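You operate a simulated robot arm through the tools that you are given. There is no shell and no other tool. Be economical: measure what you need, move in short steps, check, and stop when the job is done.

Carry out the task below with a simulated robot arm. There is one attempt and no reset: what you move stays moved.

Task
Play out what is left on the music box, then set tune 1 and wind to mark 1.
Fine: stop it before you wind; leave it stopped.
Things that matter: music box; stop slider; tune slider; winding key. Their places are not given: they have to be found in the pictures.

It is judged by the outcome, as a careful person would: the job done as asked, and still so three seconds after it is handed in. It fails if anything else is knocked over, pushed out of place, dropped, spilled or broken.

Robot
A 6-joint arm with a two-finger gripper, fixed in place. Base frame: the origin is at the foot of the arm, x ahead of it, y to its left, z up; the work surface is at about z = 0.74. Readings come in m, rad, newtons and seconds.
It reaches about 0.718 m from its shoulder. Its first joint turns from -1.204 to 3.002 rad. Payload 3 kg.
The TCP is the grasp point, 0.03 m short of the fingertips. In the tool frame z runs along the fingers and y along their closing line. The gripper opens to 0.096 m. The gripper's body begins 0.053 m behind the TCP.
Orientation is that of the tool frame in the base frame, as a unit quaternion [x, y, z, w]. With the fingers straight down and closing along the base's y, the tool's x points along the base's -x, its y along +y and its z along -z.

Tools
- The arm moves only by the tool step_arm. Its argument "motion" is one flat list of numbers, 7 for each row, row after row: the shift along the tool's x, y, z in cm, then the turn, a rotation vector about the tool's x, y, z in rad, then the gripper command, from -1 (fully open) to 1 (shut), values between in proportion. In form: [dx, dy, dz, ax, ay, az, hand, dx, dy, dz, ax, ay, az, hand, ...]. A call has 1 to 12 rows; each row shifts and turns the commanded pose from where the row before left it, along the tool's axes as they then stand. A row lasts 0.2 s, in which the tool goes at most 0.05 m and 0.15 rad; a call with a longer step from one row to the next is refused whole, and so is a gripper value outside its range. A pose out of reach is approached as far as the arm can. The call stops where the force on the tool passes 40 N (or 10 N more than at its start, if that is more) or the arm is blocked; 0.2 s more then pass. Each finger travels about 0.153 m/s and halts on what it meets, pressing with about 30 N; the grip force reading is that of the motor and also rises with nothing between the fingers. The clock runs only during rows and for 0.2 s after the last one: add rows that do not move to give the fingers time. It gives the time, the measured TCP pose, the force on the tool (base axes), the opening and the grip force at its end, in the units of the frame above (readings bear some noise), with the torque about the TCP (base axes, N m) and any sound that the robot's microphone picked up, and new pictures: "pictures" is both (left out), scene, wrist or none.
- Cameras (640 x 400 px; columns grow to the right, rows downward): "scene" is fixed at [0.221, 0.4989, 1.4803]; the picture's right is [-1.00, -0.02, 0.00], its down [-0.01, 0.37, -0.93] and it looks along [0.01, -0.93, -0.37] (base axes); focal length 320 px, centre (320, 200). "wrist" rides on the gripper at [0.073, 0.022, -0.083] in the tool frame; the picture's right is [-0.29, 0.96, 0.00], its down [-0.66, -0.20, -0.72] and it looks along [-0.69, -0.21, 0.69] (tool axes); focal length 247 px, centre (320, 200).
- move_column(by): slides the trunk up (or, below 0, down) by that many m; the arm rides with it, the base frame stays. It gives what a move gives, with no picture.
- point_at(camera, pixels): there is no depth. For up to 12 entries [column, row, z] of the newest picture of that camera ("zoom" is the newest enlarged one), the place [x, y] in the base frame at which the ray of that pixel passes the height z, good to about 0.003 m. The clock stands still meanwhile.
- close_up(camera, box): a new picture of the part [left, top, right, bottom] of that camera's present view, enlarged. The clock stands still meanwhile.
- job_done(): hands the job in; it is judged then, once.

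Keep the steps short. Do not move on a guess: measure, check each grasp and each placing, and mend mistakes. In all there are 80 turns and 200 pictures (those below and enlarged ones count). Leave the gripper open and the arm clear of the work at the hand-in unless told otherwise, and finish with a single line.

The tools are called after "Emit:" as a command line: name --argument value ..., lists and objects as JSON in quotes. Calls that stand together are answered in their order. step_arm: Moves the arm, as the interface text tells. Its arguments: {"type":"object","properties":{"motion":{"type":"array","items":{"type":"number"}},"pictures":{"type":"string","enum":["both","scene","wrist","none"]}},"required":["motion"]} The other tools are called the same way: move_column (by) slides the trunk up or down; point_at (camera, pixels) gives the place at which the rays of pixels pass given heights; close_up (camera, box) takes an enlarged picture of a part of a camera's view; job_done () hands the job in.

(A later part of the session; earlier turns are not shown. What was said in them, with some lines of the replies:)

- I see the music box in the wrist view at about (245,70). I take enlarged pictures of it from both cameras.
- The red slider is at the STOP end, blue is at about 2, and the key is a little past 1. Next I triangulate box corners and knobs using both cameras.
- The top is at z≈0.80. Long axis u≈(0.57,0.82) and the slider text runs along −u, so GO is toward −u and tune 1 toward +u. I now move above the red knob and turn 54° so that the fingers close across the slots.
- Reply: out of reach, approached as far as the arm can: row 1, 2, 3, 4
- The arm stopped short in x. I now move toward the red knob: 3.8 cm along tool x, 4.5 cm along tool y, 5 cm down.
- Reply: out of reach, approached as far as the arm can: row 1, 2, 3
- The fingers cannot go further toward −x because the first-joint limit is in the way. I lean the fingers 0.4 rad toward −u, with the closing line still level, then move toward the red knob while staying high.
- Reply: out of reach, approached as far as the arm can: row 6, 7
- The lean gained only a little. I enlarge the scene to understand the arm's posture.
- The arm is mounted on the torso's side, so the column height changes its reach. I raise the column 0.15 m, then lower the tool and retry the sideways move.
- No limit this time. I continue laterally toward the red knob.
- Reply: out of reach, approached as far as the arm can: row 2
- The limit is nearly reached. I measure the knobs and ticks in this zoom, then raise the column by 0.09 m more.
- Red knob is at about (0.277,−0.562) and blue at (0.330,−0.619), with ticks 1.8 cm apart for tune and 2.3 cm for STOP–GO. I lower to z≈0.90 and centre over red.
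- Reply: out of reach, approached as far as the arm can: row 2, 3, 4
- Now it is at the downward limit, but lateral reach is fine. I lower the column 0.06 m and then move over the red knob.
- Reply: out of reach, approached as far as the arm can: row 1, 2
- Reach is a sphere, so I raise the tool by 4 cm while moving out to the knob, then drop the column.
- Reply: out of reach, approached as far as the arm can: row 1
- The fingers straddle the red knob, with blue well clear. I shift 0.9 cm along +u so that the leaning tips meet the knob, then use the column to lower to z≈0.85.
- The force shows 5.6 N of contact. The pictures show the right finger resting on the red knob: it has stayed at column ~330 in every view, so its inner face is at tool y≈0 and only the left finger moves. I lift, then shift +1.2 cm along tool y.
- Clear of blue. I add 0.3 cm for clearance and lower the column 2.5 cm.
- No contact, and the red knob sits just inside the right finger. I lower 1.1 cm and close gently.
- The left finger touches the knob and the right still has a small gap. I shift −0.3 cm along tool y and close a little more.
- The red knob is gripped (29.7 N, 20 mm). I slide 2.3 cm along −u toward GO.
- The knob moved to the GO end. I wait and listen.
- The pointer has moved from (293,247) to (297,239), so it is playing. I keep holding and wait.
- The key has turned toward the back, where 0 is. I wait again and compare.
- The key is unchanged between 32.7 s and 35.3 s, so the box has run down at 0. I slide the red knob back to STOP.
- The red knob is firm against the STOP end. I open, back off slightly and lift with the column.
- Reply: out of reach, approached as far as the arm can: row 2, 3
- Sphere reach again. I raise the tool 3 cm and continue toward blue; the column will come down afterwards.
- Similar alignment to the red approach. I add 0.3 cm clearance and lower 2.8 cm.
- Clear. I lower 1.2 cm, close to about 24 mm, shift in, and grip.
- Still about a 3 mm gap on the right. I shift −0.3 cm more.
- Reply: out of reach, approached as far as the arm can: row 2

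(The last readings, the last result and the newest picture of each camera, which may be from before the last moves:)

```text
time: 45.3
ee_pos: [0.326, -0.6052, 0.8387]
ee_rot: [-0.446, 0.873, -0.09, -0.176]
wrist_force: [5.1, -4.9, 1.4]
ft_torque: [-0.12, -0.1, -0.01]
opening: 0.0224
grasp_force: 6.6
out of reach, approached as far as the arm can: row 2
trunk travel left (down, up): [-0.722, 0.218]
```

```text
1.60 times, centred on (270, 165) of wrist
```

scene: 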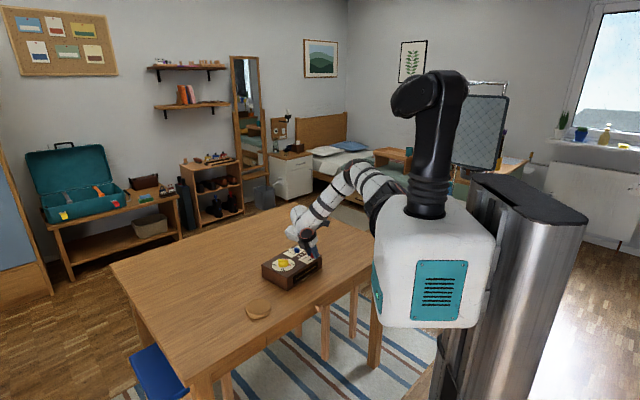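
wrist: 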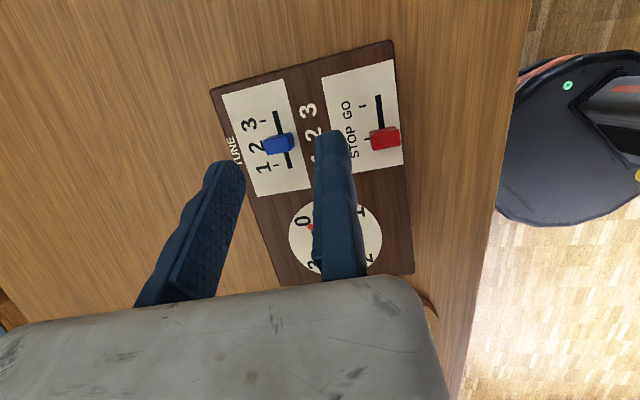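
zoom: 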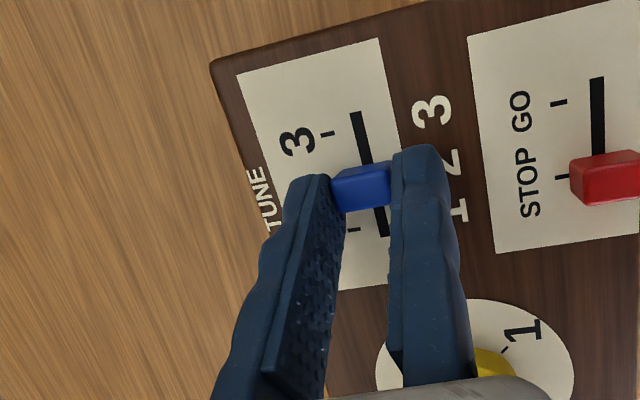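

Limit reached. I loosen, raise the tool 2 cm with a −0.4 cm shift, and lower the column 2 cm instead.

Emit:
step_arm --motion '[0, 0, 0, 0, 0, 0, 0.3, 0.78, 0, -1.84, 0, 0, 0, 0.3, 0, -0.35, 0, 0, 0, 0, 0.3, 0, 0, 0, 0, 0, 0, 0.3]' --pictures "none"

Emit:
move_column --by -0.01

Emit:
close_up --camera "wrist" --box '[140, 40, 400, 290]'

```text
time: 46.3
ee_pos: [0.3269, -0.6056, 0.8601]
ee_rot: [-0.446, 0.873, -0.09, -0.175]
wrist_force: [0.2, 0.1, 0.0]
ft_torque: [0.0, -0.01, -0.03]
opening: 0.0335
grasp_force: 0.1
trunk travel left (down, up): [-0.722, 0.218]
```

```text
time: 46.9
ee_pos: [0.328, -0.6057, 0.8504]
ee_rot: [-0.445, 0.873, -0.089, -0.176]
wrist_force: [-0.7, 1.6, -0.1]
ft_torque: [0.09, 0.04, -0.05]
opening: 0.0336
grasp_force: 0.0
trunk travel left (down, up): [-0.712, 0.228]
```

```text
1.60 times, centred on (270, 165) of wrist
```

zoom: 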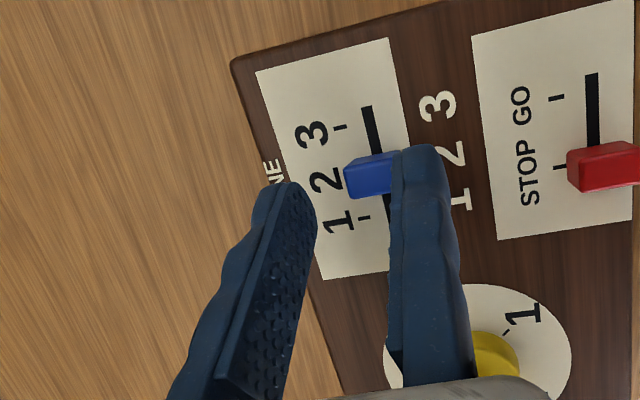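

A slight touch (1.7 N), so I back off 0.15 cm, lower 1.2 cm, then close.

Emit:
step_arm --motion '[0, 0.15, 0, 0, 0, 0, 0.3, 0, 0, 0, 0, 0, 0, 0.3]' --pictures "none"

Emit:
move_column --by -0.012

Emit:
step_arm --motion '[0, 0, 0, 0, 0, 0, 0.5, 0, -0.1, 0, 0, 0, 0, 0.6, 0, -0.1, 0, 0, 0, 0, 0.7, 0, 0, 0, 0, 0, 0, 0.7]' --pictures "none"

Emit:
close_up --camera "wrist" --box '[140, 40, 400, 290]'

```text
time: 47.5
ee_pos: [0.3264, -0.6042, 0.8506]
ee_rot: [-0.445, 0.873, -0.089, -0.178]
wrist_force: [-0.9, -0.1, -0.2]
ft_torque: [0.02, -0.04, -0.01]
opening: 0.0333
grasp_force: 0.1
trunk travel left (down, up): [-0.712, 0.228]
```

```text
time: 48.1
ee_pos: [0.3255, -0.6055, 0.8383]
ee_rot: [-0.446, 0.873, -0.089, -0.177]
wrist_force: [-0.5, -0.2, -0.3]
ft_torque: [0.0, 0.03, 0.04]
opening: 0.0335
grasp_force: 0.1
trunk travel left (down, up): [-0.7, 0.24]
```

```text
time: 49.1
ee_pos: [0.3272, -0.6065, 0.8387]
ee_rot: [-0.446, 0.873, -0.089, -0.177]
wrist_force: [-2.8, 3.9, -0.2]
ft_torque: [-0.15, -0.01, -0.16]
opening: 0.0201
grasp_force: 30.5
trunk travel left (down, up): [-0.7, 0.24]
```

```text
1.60 times, centred on (270, 165) of wrist
```

zoom: 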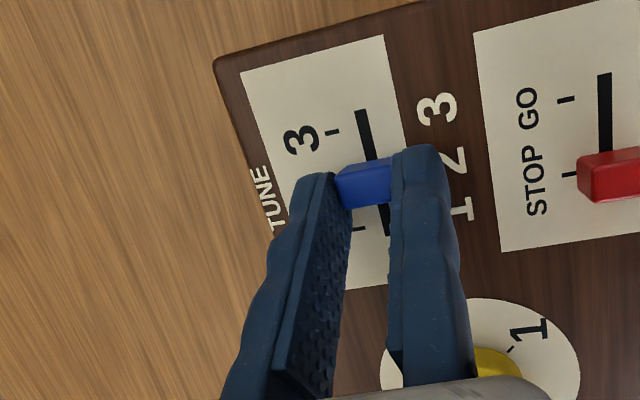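

Blue is gripped (30 N). I slide 1.9 cm along +u to tune 1.

Emit:
step_arm --motion '[-0.6, 0, -0.25, 0, 0, 0, 0.7, -0.6, 0, -0.25, 0, 0, 0, 0.7, -0.55, 0, -0.23, 0, 0, 0, 0.7, 0, 0, 0, 0, 0, 0, 0.7]' --pictures "none"

Emit:
close_up --camera "wrist" --box '[140, 40, 400, 290]'

```text
time: 50.1
ee_pos: [0.3413, -0.5912, 0.8384]
ee_rot: [-0.446, 0.873, -0.091, -0.177]
wrist_force: [-1.0, -6.9, 4.2]
ft_torque: [-0.45, 0.11, -0.33]
opening: 0.0201
grasp_force: 29.8
trunk travel left (down, up): [-0.7, 0.24]
```

```text
1.60 times, centred on (270, 165) of wrist
```

zoom: 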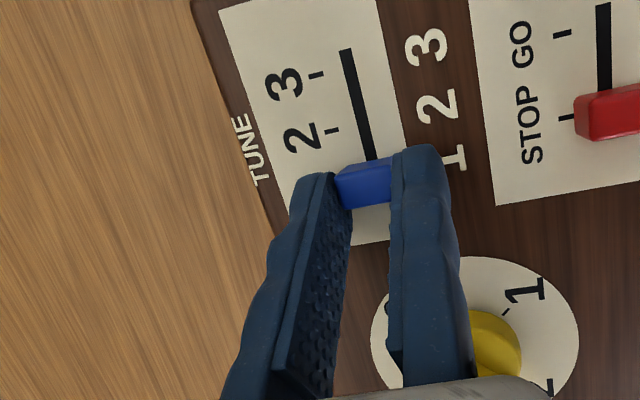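

Blue is at tune 1, against the slot end. I release, lift and look down at the dial.

Emit:
step_arm --motion '[0, 0, 0, 0, 0, 0, 0.3, 0, 0.15, 0, 0, 0, 0, 0, 0, 0, 0, 0, 0, 0, 0]' --pictures "none"

Emit:
move_column --by 0.08

Emit:
step_arm --motion '[0, 2, 0, 0, 0, 0, 0, 0, 2, 0, 0, 0, 0, 0, 0, 0, 0, 0, 0, 0, 0]'

Emit:
close_up --camera "wrist" --box '[140, 40, 400, 290]'

```text
time: 50.9
ee_pos: [0.3388, -0.5896, 0.8374]
ee_rot: [-0.446, 0.873, -0.089, -0.177]
wrist_force: [0.2, -0.5, 0.5]
ft_torque: [0.0, 0.0, -0.01]
opening: 0.0476
grasp_force: 0.1
trunk travel left (down, up): [-0.7, 0.24]
```

```text
time: 52.0
ee_pos: [0.3388, -0.5904, 0.9185]
ee_rot: [-0.446, 0.873, -0.089, -0.176]
wrist_force: [0.0, 0.6, 0.8]
ft_torque: [0.02, 0.03, 0.01]
opening: 0.0483
grasp_force: 0.1
trunk travel left (down, up): [-0.78, 0.16]
```

```text
time: 52.8
ee_pos: [0.3078, -0.5658, 0.9187]
ee_rot: [-0.446, 0.873, -0.09, -0.177]
wrist_force: [-0.2, 0.9, -0.5]
ft_torque: [-0.01, 0.01, 0.0]
opening: 0.048
grasp_force: 0.0
trunk travel left (down, up): [-0.78, 0.16]
```

scene: 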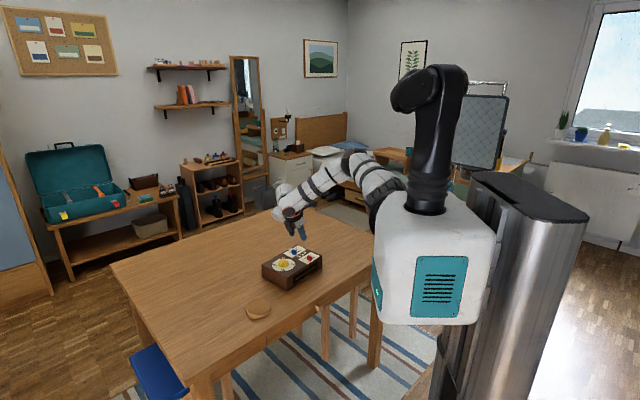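
wrist: 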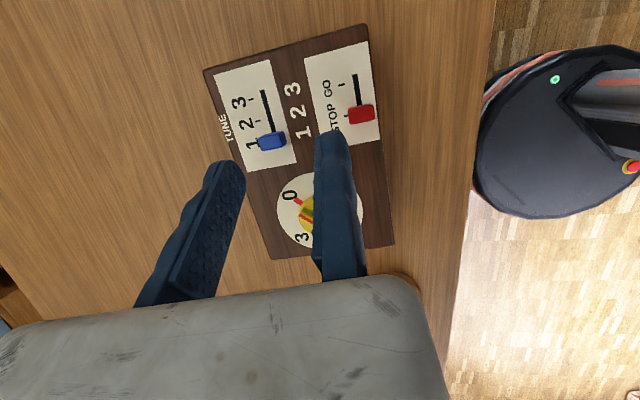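

```text
1.60 times, centred on (270, 165) of wrist
```

zoom: 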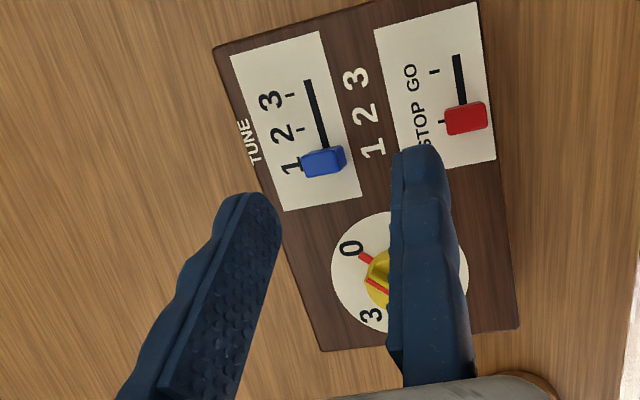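

The pointer sits exactly at 0. I measure the dial marks for orientation.

Emit:
point_at --camera "zoom" --pixels '[[364, 257, 0.802], [350, 247, 0.8], [370, 315, 0.8], [332, 272, 0.8], [392, 211, 0.8], [360, 325, 0.8]]'

Emit:
step_arm --motion '[0, 0, 0, 0, -0.135, 0, 0, 0, 0, 0, 0, -0.135, 0, 0, 0, 0, 0, 0, -0.128, 0, 0, 0, 0, 0, 0, 0, -0.14, -0.5, 0, 0, 0, 0, 0, -0.14, -0.5, 0, 0, 0, 0, 0, -0.14, -0.5, 0, 0, 0, 0, 0, -0.14, -0.5, 0, 0, 0, 0, 0, -0.07, -0.5, 0, 0, 0, 0, 0, 0, -0.5]'

```text
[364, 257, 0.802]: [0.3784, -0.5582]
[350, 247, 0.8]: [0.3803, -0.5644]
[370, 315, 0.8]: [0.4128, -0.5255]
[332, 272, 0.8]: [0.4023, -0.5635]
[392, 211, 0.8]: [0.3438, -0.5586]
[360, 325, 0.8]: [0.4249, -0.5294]
```

```text
time: 54.8
ee_pos: [0.3292, -0.5422, 0.9111]
ee_rot: [0.709, -0.705, -0.001, 0.001]
wrist_force: [-0.2, -0.1, -0.3]
ft_torque: [0.0, -0.01, 0.01]
opening: 0.0719
grasp_force: 0.0
out of reach, approached as far as the arm can: row 2, 3
trunk travel left (down, up): [-0.78, 0.16]
```

scene: 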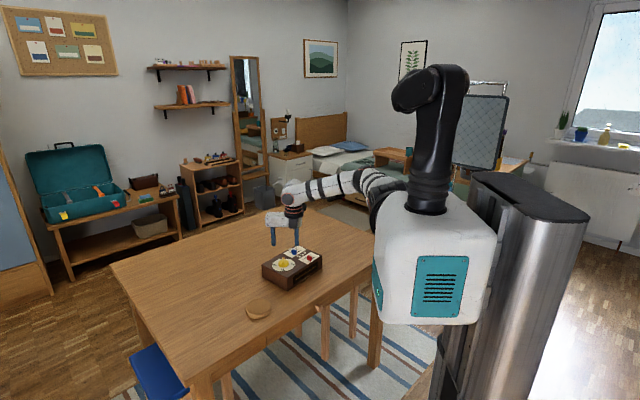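
wrist: 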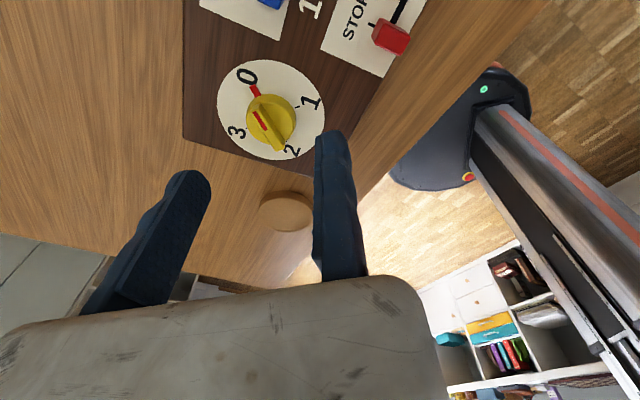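

A good vertical view with the dial visible and the closing line along −x. I enlarge the dial.

Emit:
close_up --camera "wrist" --box '[200, 40, 340, 180]'

```text
2.86 times, centred on (270, 110) of wrist
```

zoom: 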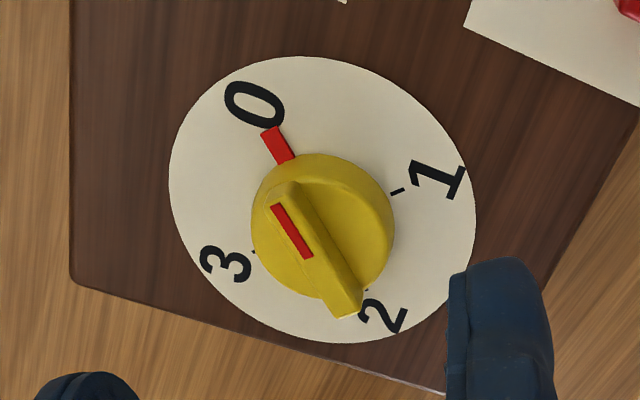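

Emit:
point_at --camera "zoom" --pixels '[[322, 199, 0.801], [267, 131, 0.803], [290, 160, 0.803], [397, 191, 0.801], [254, 252, 0.801], [367, 290, 0.801], [282, 192, 0.835], [345, 305, 0.835], [169, 180, 0.801], [476, 215, 0.801], [305, 56, 0.801], [335, 343, 0.801]]'

```text
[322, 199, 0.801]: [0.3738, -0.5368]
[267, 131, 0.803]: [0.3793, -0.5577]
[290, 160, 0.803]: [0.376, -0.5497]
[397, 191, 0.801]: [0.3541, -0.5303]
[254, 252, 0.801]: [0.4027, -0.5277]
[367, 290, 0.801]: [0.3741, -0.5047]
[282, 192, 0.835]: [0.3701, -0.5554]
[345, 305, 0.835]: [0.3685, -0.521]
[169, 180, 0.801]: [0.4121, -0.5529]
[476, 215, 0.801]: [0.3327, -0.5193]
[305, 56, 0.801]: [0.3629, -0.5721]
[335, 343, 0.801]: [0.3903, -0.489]
```

Dial centre ≈ (0.375,−0.531); 0 lies at about −82° and 1 at about −172°. I turn 0.14 rad so that the closing line is square to the key's bar, then move over the key.

Emit:
step_arm --motion '[0, 0, 0, 0, 0, -0.14, 0, -0.25, -1.9, 0, 0, 0, 0, 0, -0.25, -1.9, 0, 0, 0, 0, 0, 0, 0, 2, 0, 0, 0, 0, 0, 0, 0, 0, 0, 0, 0]'

Emit:
close_up --camera "wrist" --box '[180, 20, 420, 240]'

Emit:
close_up --camera "scene" --box '[240, 210, 350, 300]'

```text
time: 56.0
ee_pos: [0.3678, -0.5299, 0.891]
ee_rot: [0.756, -0.654, -0.001, 0.001]
wrist_force: [0.1, 0.3, -0.1]
ft_torque: [0.0, -0.04, 0.03]
opening: 0.0479
grasp_force: 0.0
trunk travel left (down, up): [-0.78, 0.16]
```

scene: 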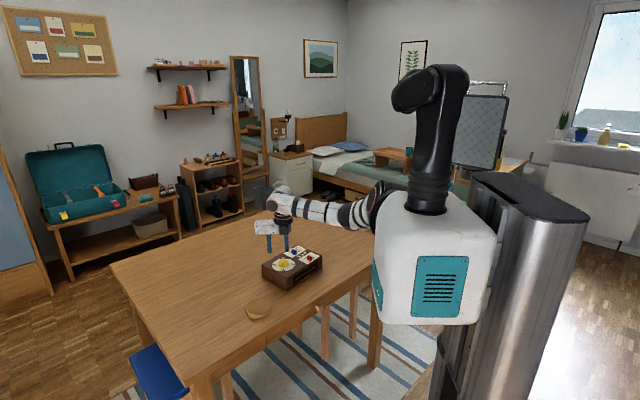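
wrist: 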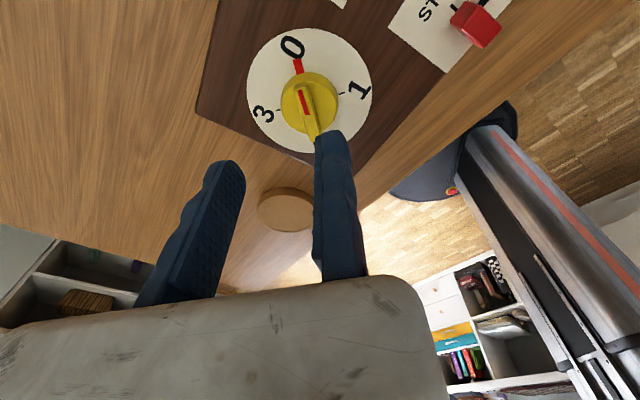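

```text
1.82 times, centred on (300, 130) of wrist
```

zoom: 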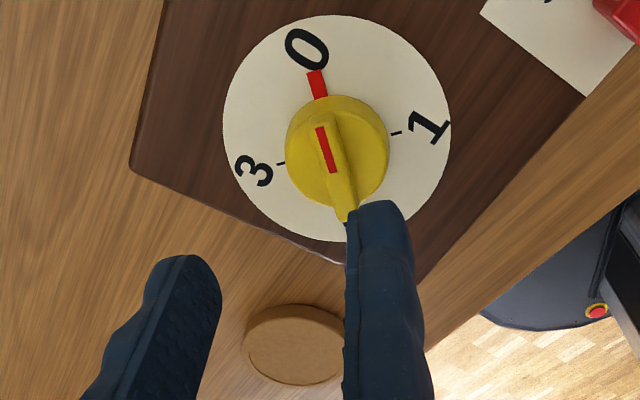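

```text
4.44 times, centred on (295, 255) of scene
```

zoom: 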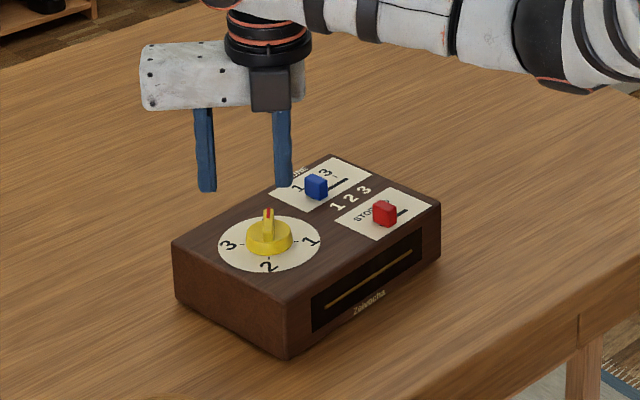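

Everything else is as set (blue 1, red STOP). I lower 3.3 cm with the column and check the alignment.

Emit:
move_column --by -0.033

Emit:
close_up --camera "wrist" --box '[180, 20, 420, 240]'

Emit:
close_up --camera "scene" --box '[250, 220, 330, 280]'

```text
time: 56.8
ee_pos: [0.3675, -0.5317, 0.8578]
ee_rot: [0.756, -0.655, -0.001, 0.0]
wrist_force: [-0.1, 0.3, -0.7]
ft_torque: [0.02, -0.03, 0.02]
opening: 0.0482
grasp_force: 0.1
trunk travel left (down, up): [-0.747, 0.193]
```

```text
1.82 times, centred on (300, 130) of wrist
```

zoom: 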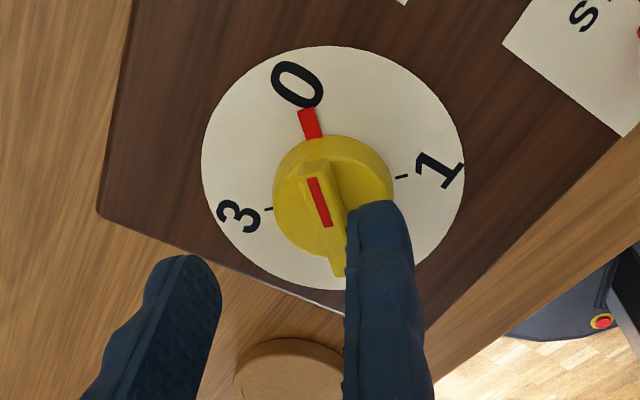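

```text
6.67 times, centred on (290, 250) of scene
```

zoom: 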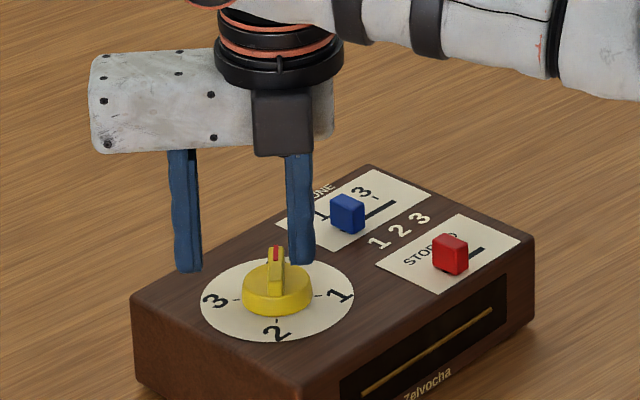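

The right finger is beside the bar. I lower 1 cm more.

Emit:
move_column --by -0.01

Emit:
close_up --camera "wrist" --box '[180, 20, 420, 240]'

Emit:
close_up --camera "scene" --box '[250, 220, 330, 280]'

```text
time: 57.4
ee_pos: [0.3668, -0.5306, 0.8483]
ee_rot: [0.756, -0.655, -0.001, 0.0]
wrist_force: [-0.1, -0.2, 0.6]
ft_torque: [0.02, -0.01, 0.01]
opening: 0.048
grasp_force: 0.1
trunk travel left (down, up): [-0.737, 0.203]
```

```text
1.82 times, centred on (300, 130) of wrist
```

zoom: 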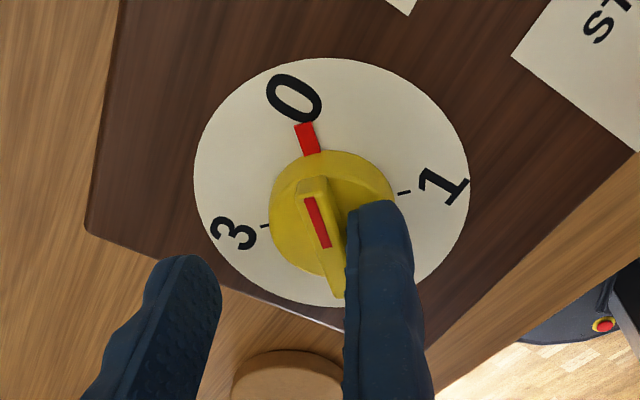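

```text
6.67 times, centred on (290, 250) of scene
```

zoom: 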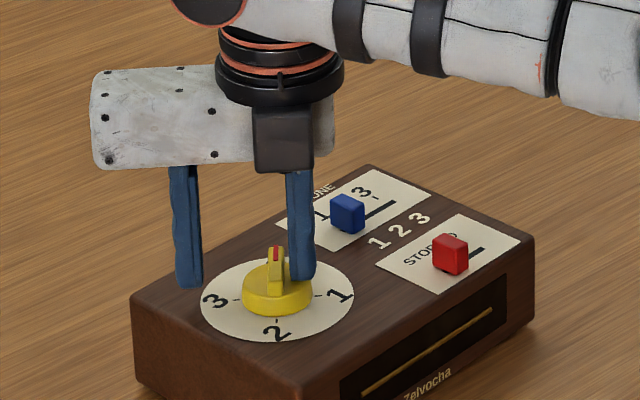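

The fingertip is level with the bar. I close in stages.

Emit:
step_arm --motion '[0, 0, 0, 0, 0, 0, 0.4, 0, 0, 0, 0, 0, 0, 0.6, 0, 0, 0, 0, 0, 0, 0.6]' --pictures "none"

Emit:
close_up --camera "wrist" --box '[180, 20, 420, 240]'

```text
time: 58.2
ee_pos: [0.3663, -0.5306, 0.8476]
ee_rot: [0.756, -0.654, 0.0, 0.001]
wrist_force: [-0.5, 0.4, 0.3]
ft_torque: [-0.02, 0.02, 0.0]
opening: 0.0195
grasp_force: 0.1
trunk travel left (down, up): [-0.737, 0.203]
```

```text
1.82 times, centred on (300, 130) of wrist
```

zoom: 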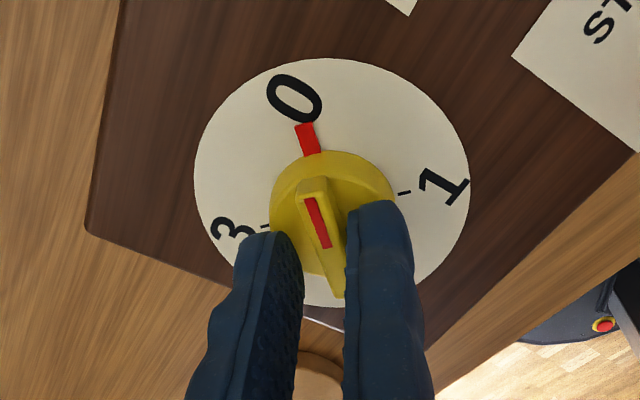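

The bar is between the pads. I close further and read the force.

Emit:
step_arm --motion '[0, 0, 0, 0, 0, 0, 0.7, 0, -0.1, 0, 0, 0, 0, 0.75, 0, -0.1, 0, 0, 0, 0, 0.8, 0, 0, 0, 0, 0, 0, 0.85, 0, 0, 0, 0, 0, 0, 0.85]' --pictures "none"

Emit:
close_up --camera "wrist" --box '[180, 20, 420, 240]'

```text
time: 59.4
ee_pos: [0.3688, -0.5311, 0.8483]
ee_rot: [0.756, -0.654, -0.001, 0.001]
wrist_force: [2.8, -0.5, 1.4]
ft_torque: [0.01, -0.07, -0.02]
opening: 0.0102
grasp_force: 2.4
trunk travel left (down, up): [-0.737, 0.203]
```

```text
1.82 times, centred on (300, 130) of wrist
```

zoom: 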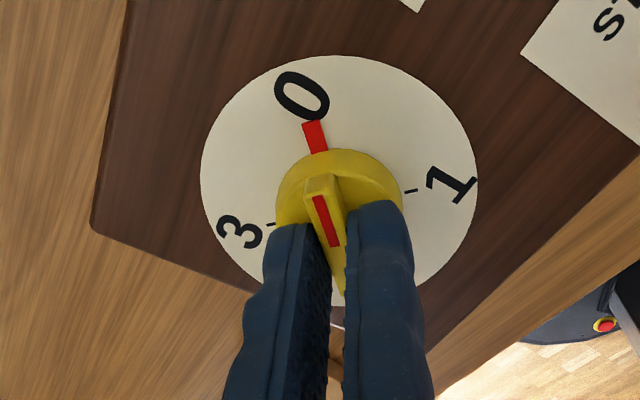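

The left pad touches. I shift −0.2 cm more and grip.

Emit:
step_arm --motion '[0, -0.1, 0, 0, 0, 0, 0.85, 0, -0.1, 0, 0, 0, 0, 0.9, 0, 0, 0, 0, 0, 0, 0.95, 0, 0, 0, 0, 0, 0, 0.95]' --pictures "none"

Emit:
close_up --camera "wrist" --box '[180, 20, 420, 240]'

Emit:
close_up --camera "scene" --box '[250, 220, 330, 280]'

```text
time: 60.4
ee_pos: [0.3699, -0.5317, 0.8488]
ee_rot: [0.756, -0.655, -0.001, 0.001]
wrist_force: [-3.3, -0.1, -0.1]
ft_torque: [0.33, -0.06, -0.57]
opening: 0.0088
grasp_force: 30.4
trunk travel left (down, up): [-0.737, 0.203]
```

```text
1.82 times, centred on (300, 130) of wrist
```

zoom: 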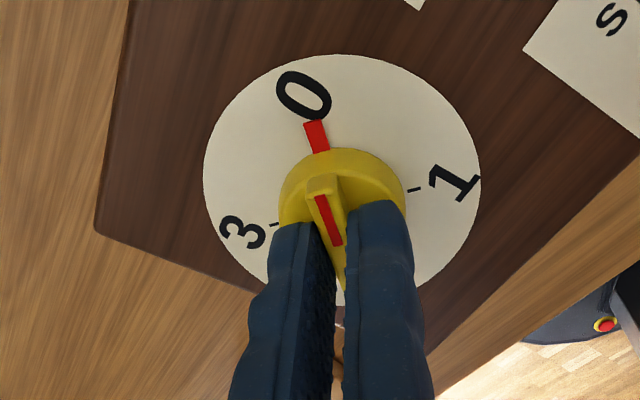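

```text
6.67 times, centred on (290, 250) of scene
```

zoom: 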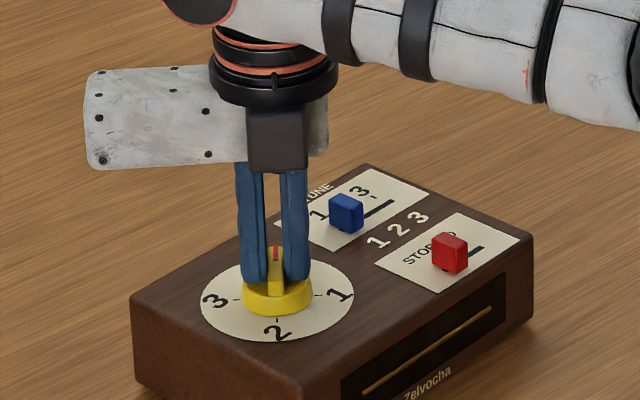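

The bar is gripped (8.8 mm, 30 N). Key axis ≈ 4.4 mm off the TCP along −tool y. I turn clockwise toward 1, compensating so that the key axis stays put: 5 rows first.

Emit:
step_arm --motion '[-0.063, -0.005, 0, 0, 0, 0.143, 0.95, -0.063, -0.005, 0, 0, 0, 0.143, 0.95, -0.063, -0.005, 0, 0, 0, 0.143, 0.95, -0.063, -0.005, 0, 0, 0, 0.143, 0.95, -0.063, -0.005, 0, 0, 0, 0.143, 0.95, 0, 0, 0, 0, 0, 0, 0.95]' --pictures "none"

Emit:
close_up --camera "wrist" --box '[180, 20, 420, 240]'

Emit:
close_up --camera "scene" --box '[250, 220, 330, 280]'

```text
time: 61.8
ee_pos: [0.3722, -0.528, 0.8479]
ee_rot: [-0.478, 0.878, 0.0, 0.0]
wrist_force: [0.7, -2.5, 0.5]
ft_torque: [0.18, -0.22, 0.03]
opening: 0.0084
grasp_force: 29.9
trunk travel left (down, up): [-0.737, 0.203]
```

```text
1.82 times, centred on (300, 130) of wrist
```

zoom: 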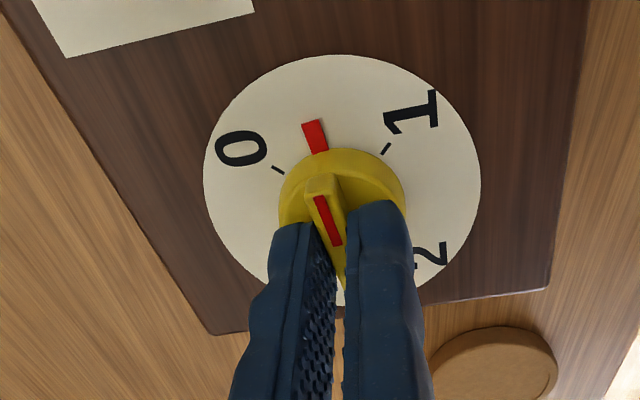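

```text
6.67 times, centred on (290, 250) of scene
```

zoom: 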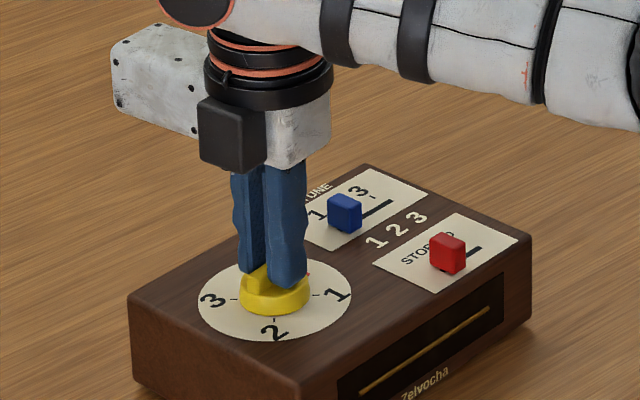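

The key turns with the hand and is about halfway. I do 5 more rows.

Emit:
step_arm --motion '[-0.063, -0.005, 0, 0, 0, 0.143, 0.95, -0.063, -0.005, 0, 0, 0, 0.143, 0.95, -0.063, -0.005, 0, 0, 0, 0.143, 0.95, -0.063, -0.005, 0, 0, 0, 0.143, 0.95, -0.063, -0.005, 0, 0, 0, 0.143, 0.95, 0, 0, 0, 0, 0, 0, 0.95]' --pictures "none"

Emit:
close_up --camera "wrist" --box '[180, 20, 420, 240]'

```text
time: 63.2
ee_pos: [0.3757, -0.5269, 0.8485]
ee_rot: [-0.14, 0.99, 0.0, 0.0]
wrist_force: [6.5, -8.0, 7.8]
ft_torque: [-0.18, -0.25, 0.02]
opening: 0.0091
grasp_force: 29.6
trunk travel left (down, up): [-0.737, 0.203]
```

```text
1.82 times, centred on (300, 130) of wrist
```

zoom: 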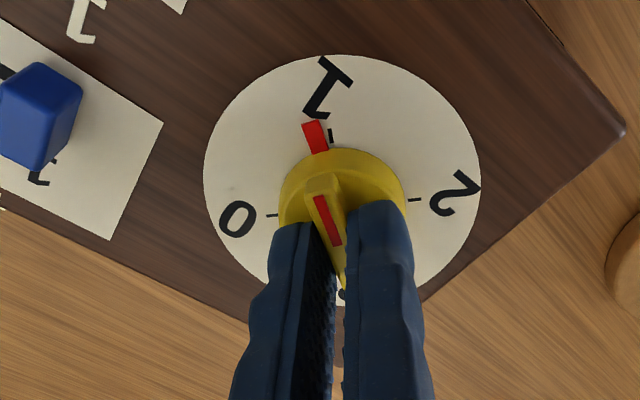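

82° turned, with the pointer about 8° short of tick 1. I turn 0.13 rad more.

Emit:
step_arm --motion '[-0.029, -0.001, 0, 0, 0, 0.065, 0.95, -0.029, -0.001, 0, 0, 0, 0.065, 0.95, 0, 0, 0, 0, 0, 0, 0.95, 0, 0, 0, 0, 0, 0, 0.95]' --pictures "none"

Emit:
close_up --camera "wrist" --box '[220, 20, 380, 180]'

```text
time: 64.2
ee_pos: [0.3762, -0.5271, 0.8484]
ee_rot: [-0.077, 0.997, 0.0, -0.001]
wrist_force: [8.8, -12.8, 12.0]
ft_torque: [-0.35, -0.31, 0.05]
opening: 0.0088
grasp_force: 30.0
trunk travel left (down, up): [-0.737, 0.203]
```

```text
2.50 times, centred on (300, 100) of wrist
```

zoom: 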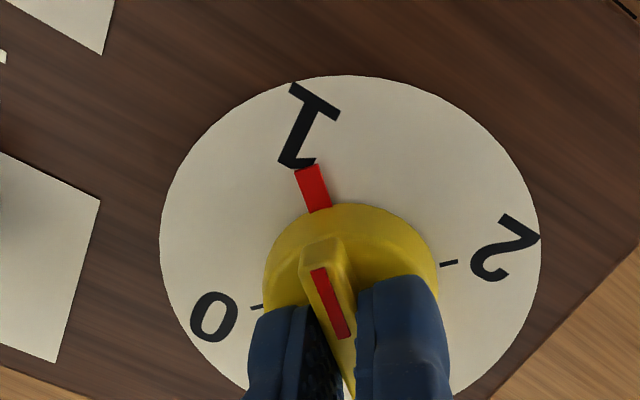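

The pointer covers tick 1 and the turn totals about 90°. Some side load has built up (9, −13, 12 N). I relieve it by easing the hand before opening.

Emit:
step_arm --motion '[-0.1, -0.15, -0.1, 0, 0, 0, 0.95, 0, 0, 0, 0, 0, 0, 0.95]' --pictures "none"

```text
time: 64.8
ee_pos: [0.3759, -0.5266, 0.847]
ee_rot: [-0.076, 0.997, 0.003, -0.002]
wrist_force: [1.1, -1.6, 0.4]
ft_torque: [-0.04, -0.52, 0.02]
opening: 0.0087
grasp_force: 30.2
trunk travel left (down, up): [-0.737, 0.203]
```

The load is relieved. I open in stages with a tiny back-off of the fixed finger, then check.

Emit:
step_arm --motion '[0, 0, 0, 0, 0, 0, 0.7, 0, 0.15, 0, 0, 0, 0, 0.5, 0, 0, 0, 0, 0, 0, 0.3, 0, 0, 0, 0, 0, 0, 0.3]' --pictures "none"

Emit:
close_up --camera "wrist" --box '[220, 20, 380, 180]'

```text
time: 65.8
ee_pos: [0.3759, -0.526, 0.8491]
ee_rot: [-0.078, 0.997, 0.0, -0.002]
wrist_force: [0.0, -0.5, 0.1]
ft_torque: [0.0, -0.01, -0.02]
opening: 0.0338
grasp_force: 0.0
trunk travel left (down, up): [-0.737, 0.203]
```

```text
2.50 times, centred on (300, 100) of wrist
```

zoom: 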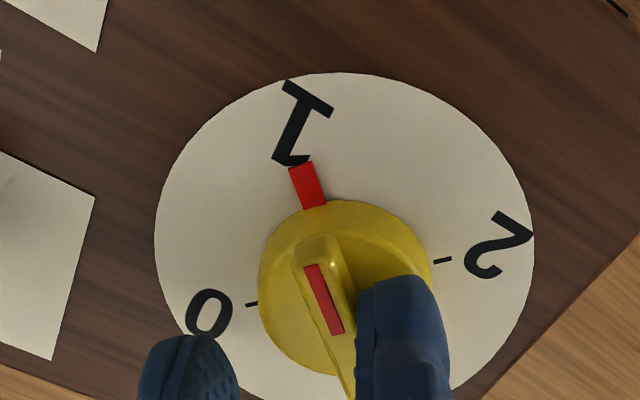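

The key stays on mark 1. I lift straight up with the column, open fully, and take a check picture.

Emit:
move_column --by 0.08

Emit:
step_arm --motion '[0, 0, -2, 0, 0, 0, -1, 0, 0, -2, 0, 0, 0, -1, 0, 0, 0, 0, 0, 0, -1]' --pictures "both"

Emit:
close_up --camera "wrist" --box '[180, 0, 380, 150]'

Emit:
close_up --camera "scene" --box '[250, 235, 340, 300]'

```text
time: 67.0
ee_pos: [0.3768, -0.5267, 0.9284]
ee_rot: [-0.077, 0.997, 0.0, 0.0]
wrist_force: [-1.0, -0.4, 0.7]
ft_torque: [-0.03, 0.01, -0.03]
opening: 0.0337
grasp_force: 0.0
trunk travel left (down, up): [-0.817, 0.123]
```

```text
time: 67.8
ee_pos: [0.3756, -0.5282, 0.969]
ee_rot: [-0.076, 0.997, 0.0, -0.001]
wrist_force: [0.2, 0.2, 0.1]
ft_torque: [-0.01, 0.01, 0.01]
opening: 0.0961
grasp_force: 0.0
trunk travel left (down, up): [-0.817, 0.123]
```

scene: 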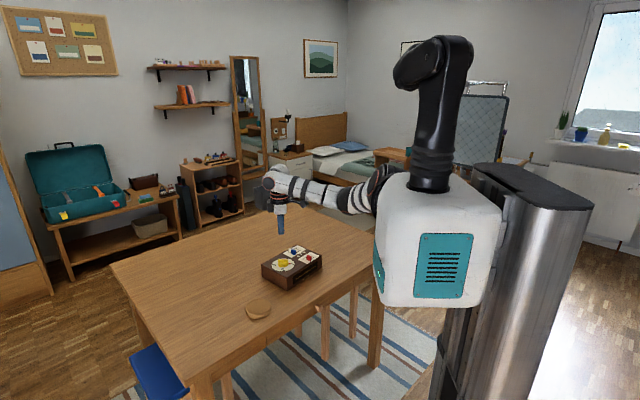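
wrist: 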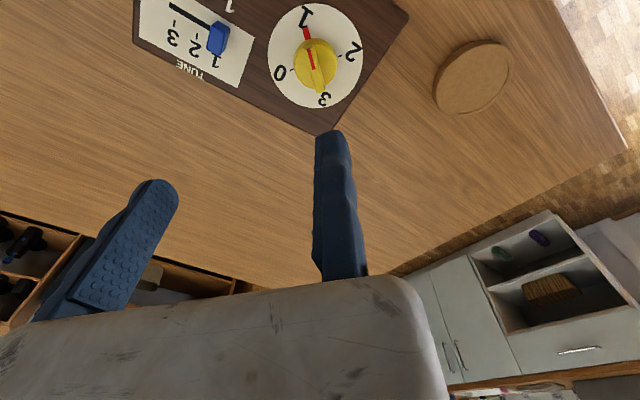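

```text
2.67 times, centred on (280, 75) of wrist
```

zoom: 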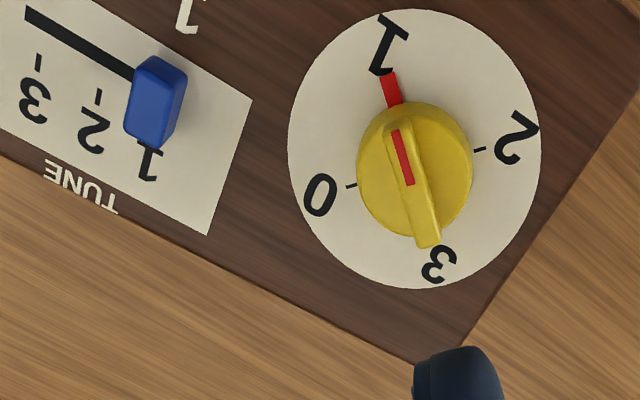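

```text
6.15 times, centred on (295, 268) of scene
```

zoom: 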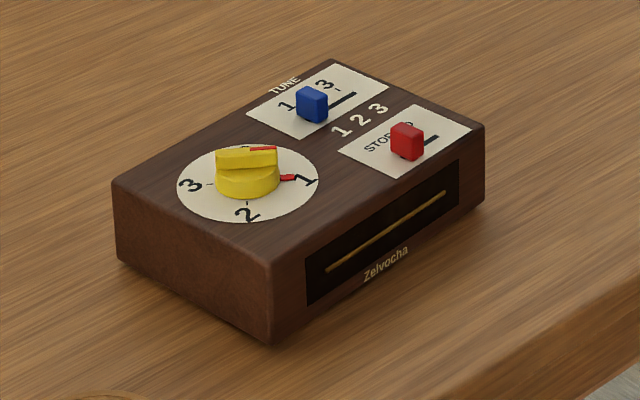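

The key points at 1, blue is at tune 1, red is at STOP, the gripper is open and the arm is clear. I hand the job in.

Emit:
job_done

```text
The job is handed in.
```

The music box was played out to 0 and stopped, set to tune 1, wound to mark 1, and left stopped with the gripper open and the arm clear.
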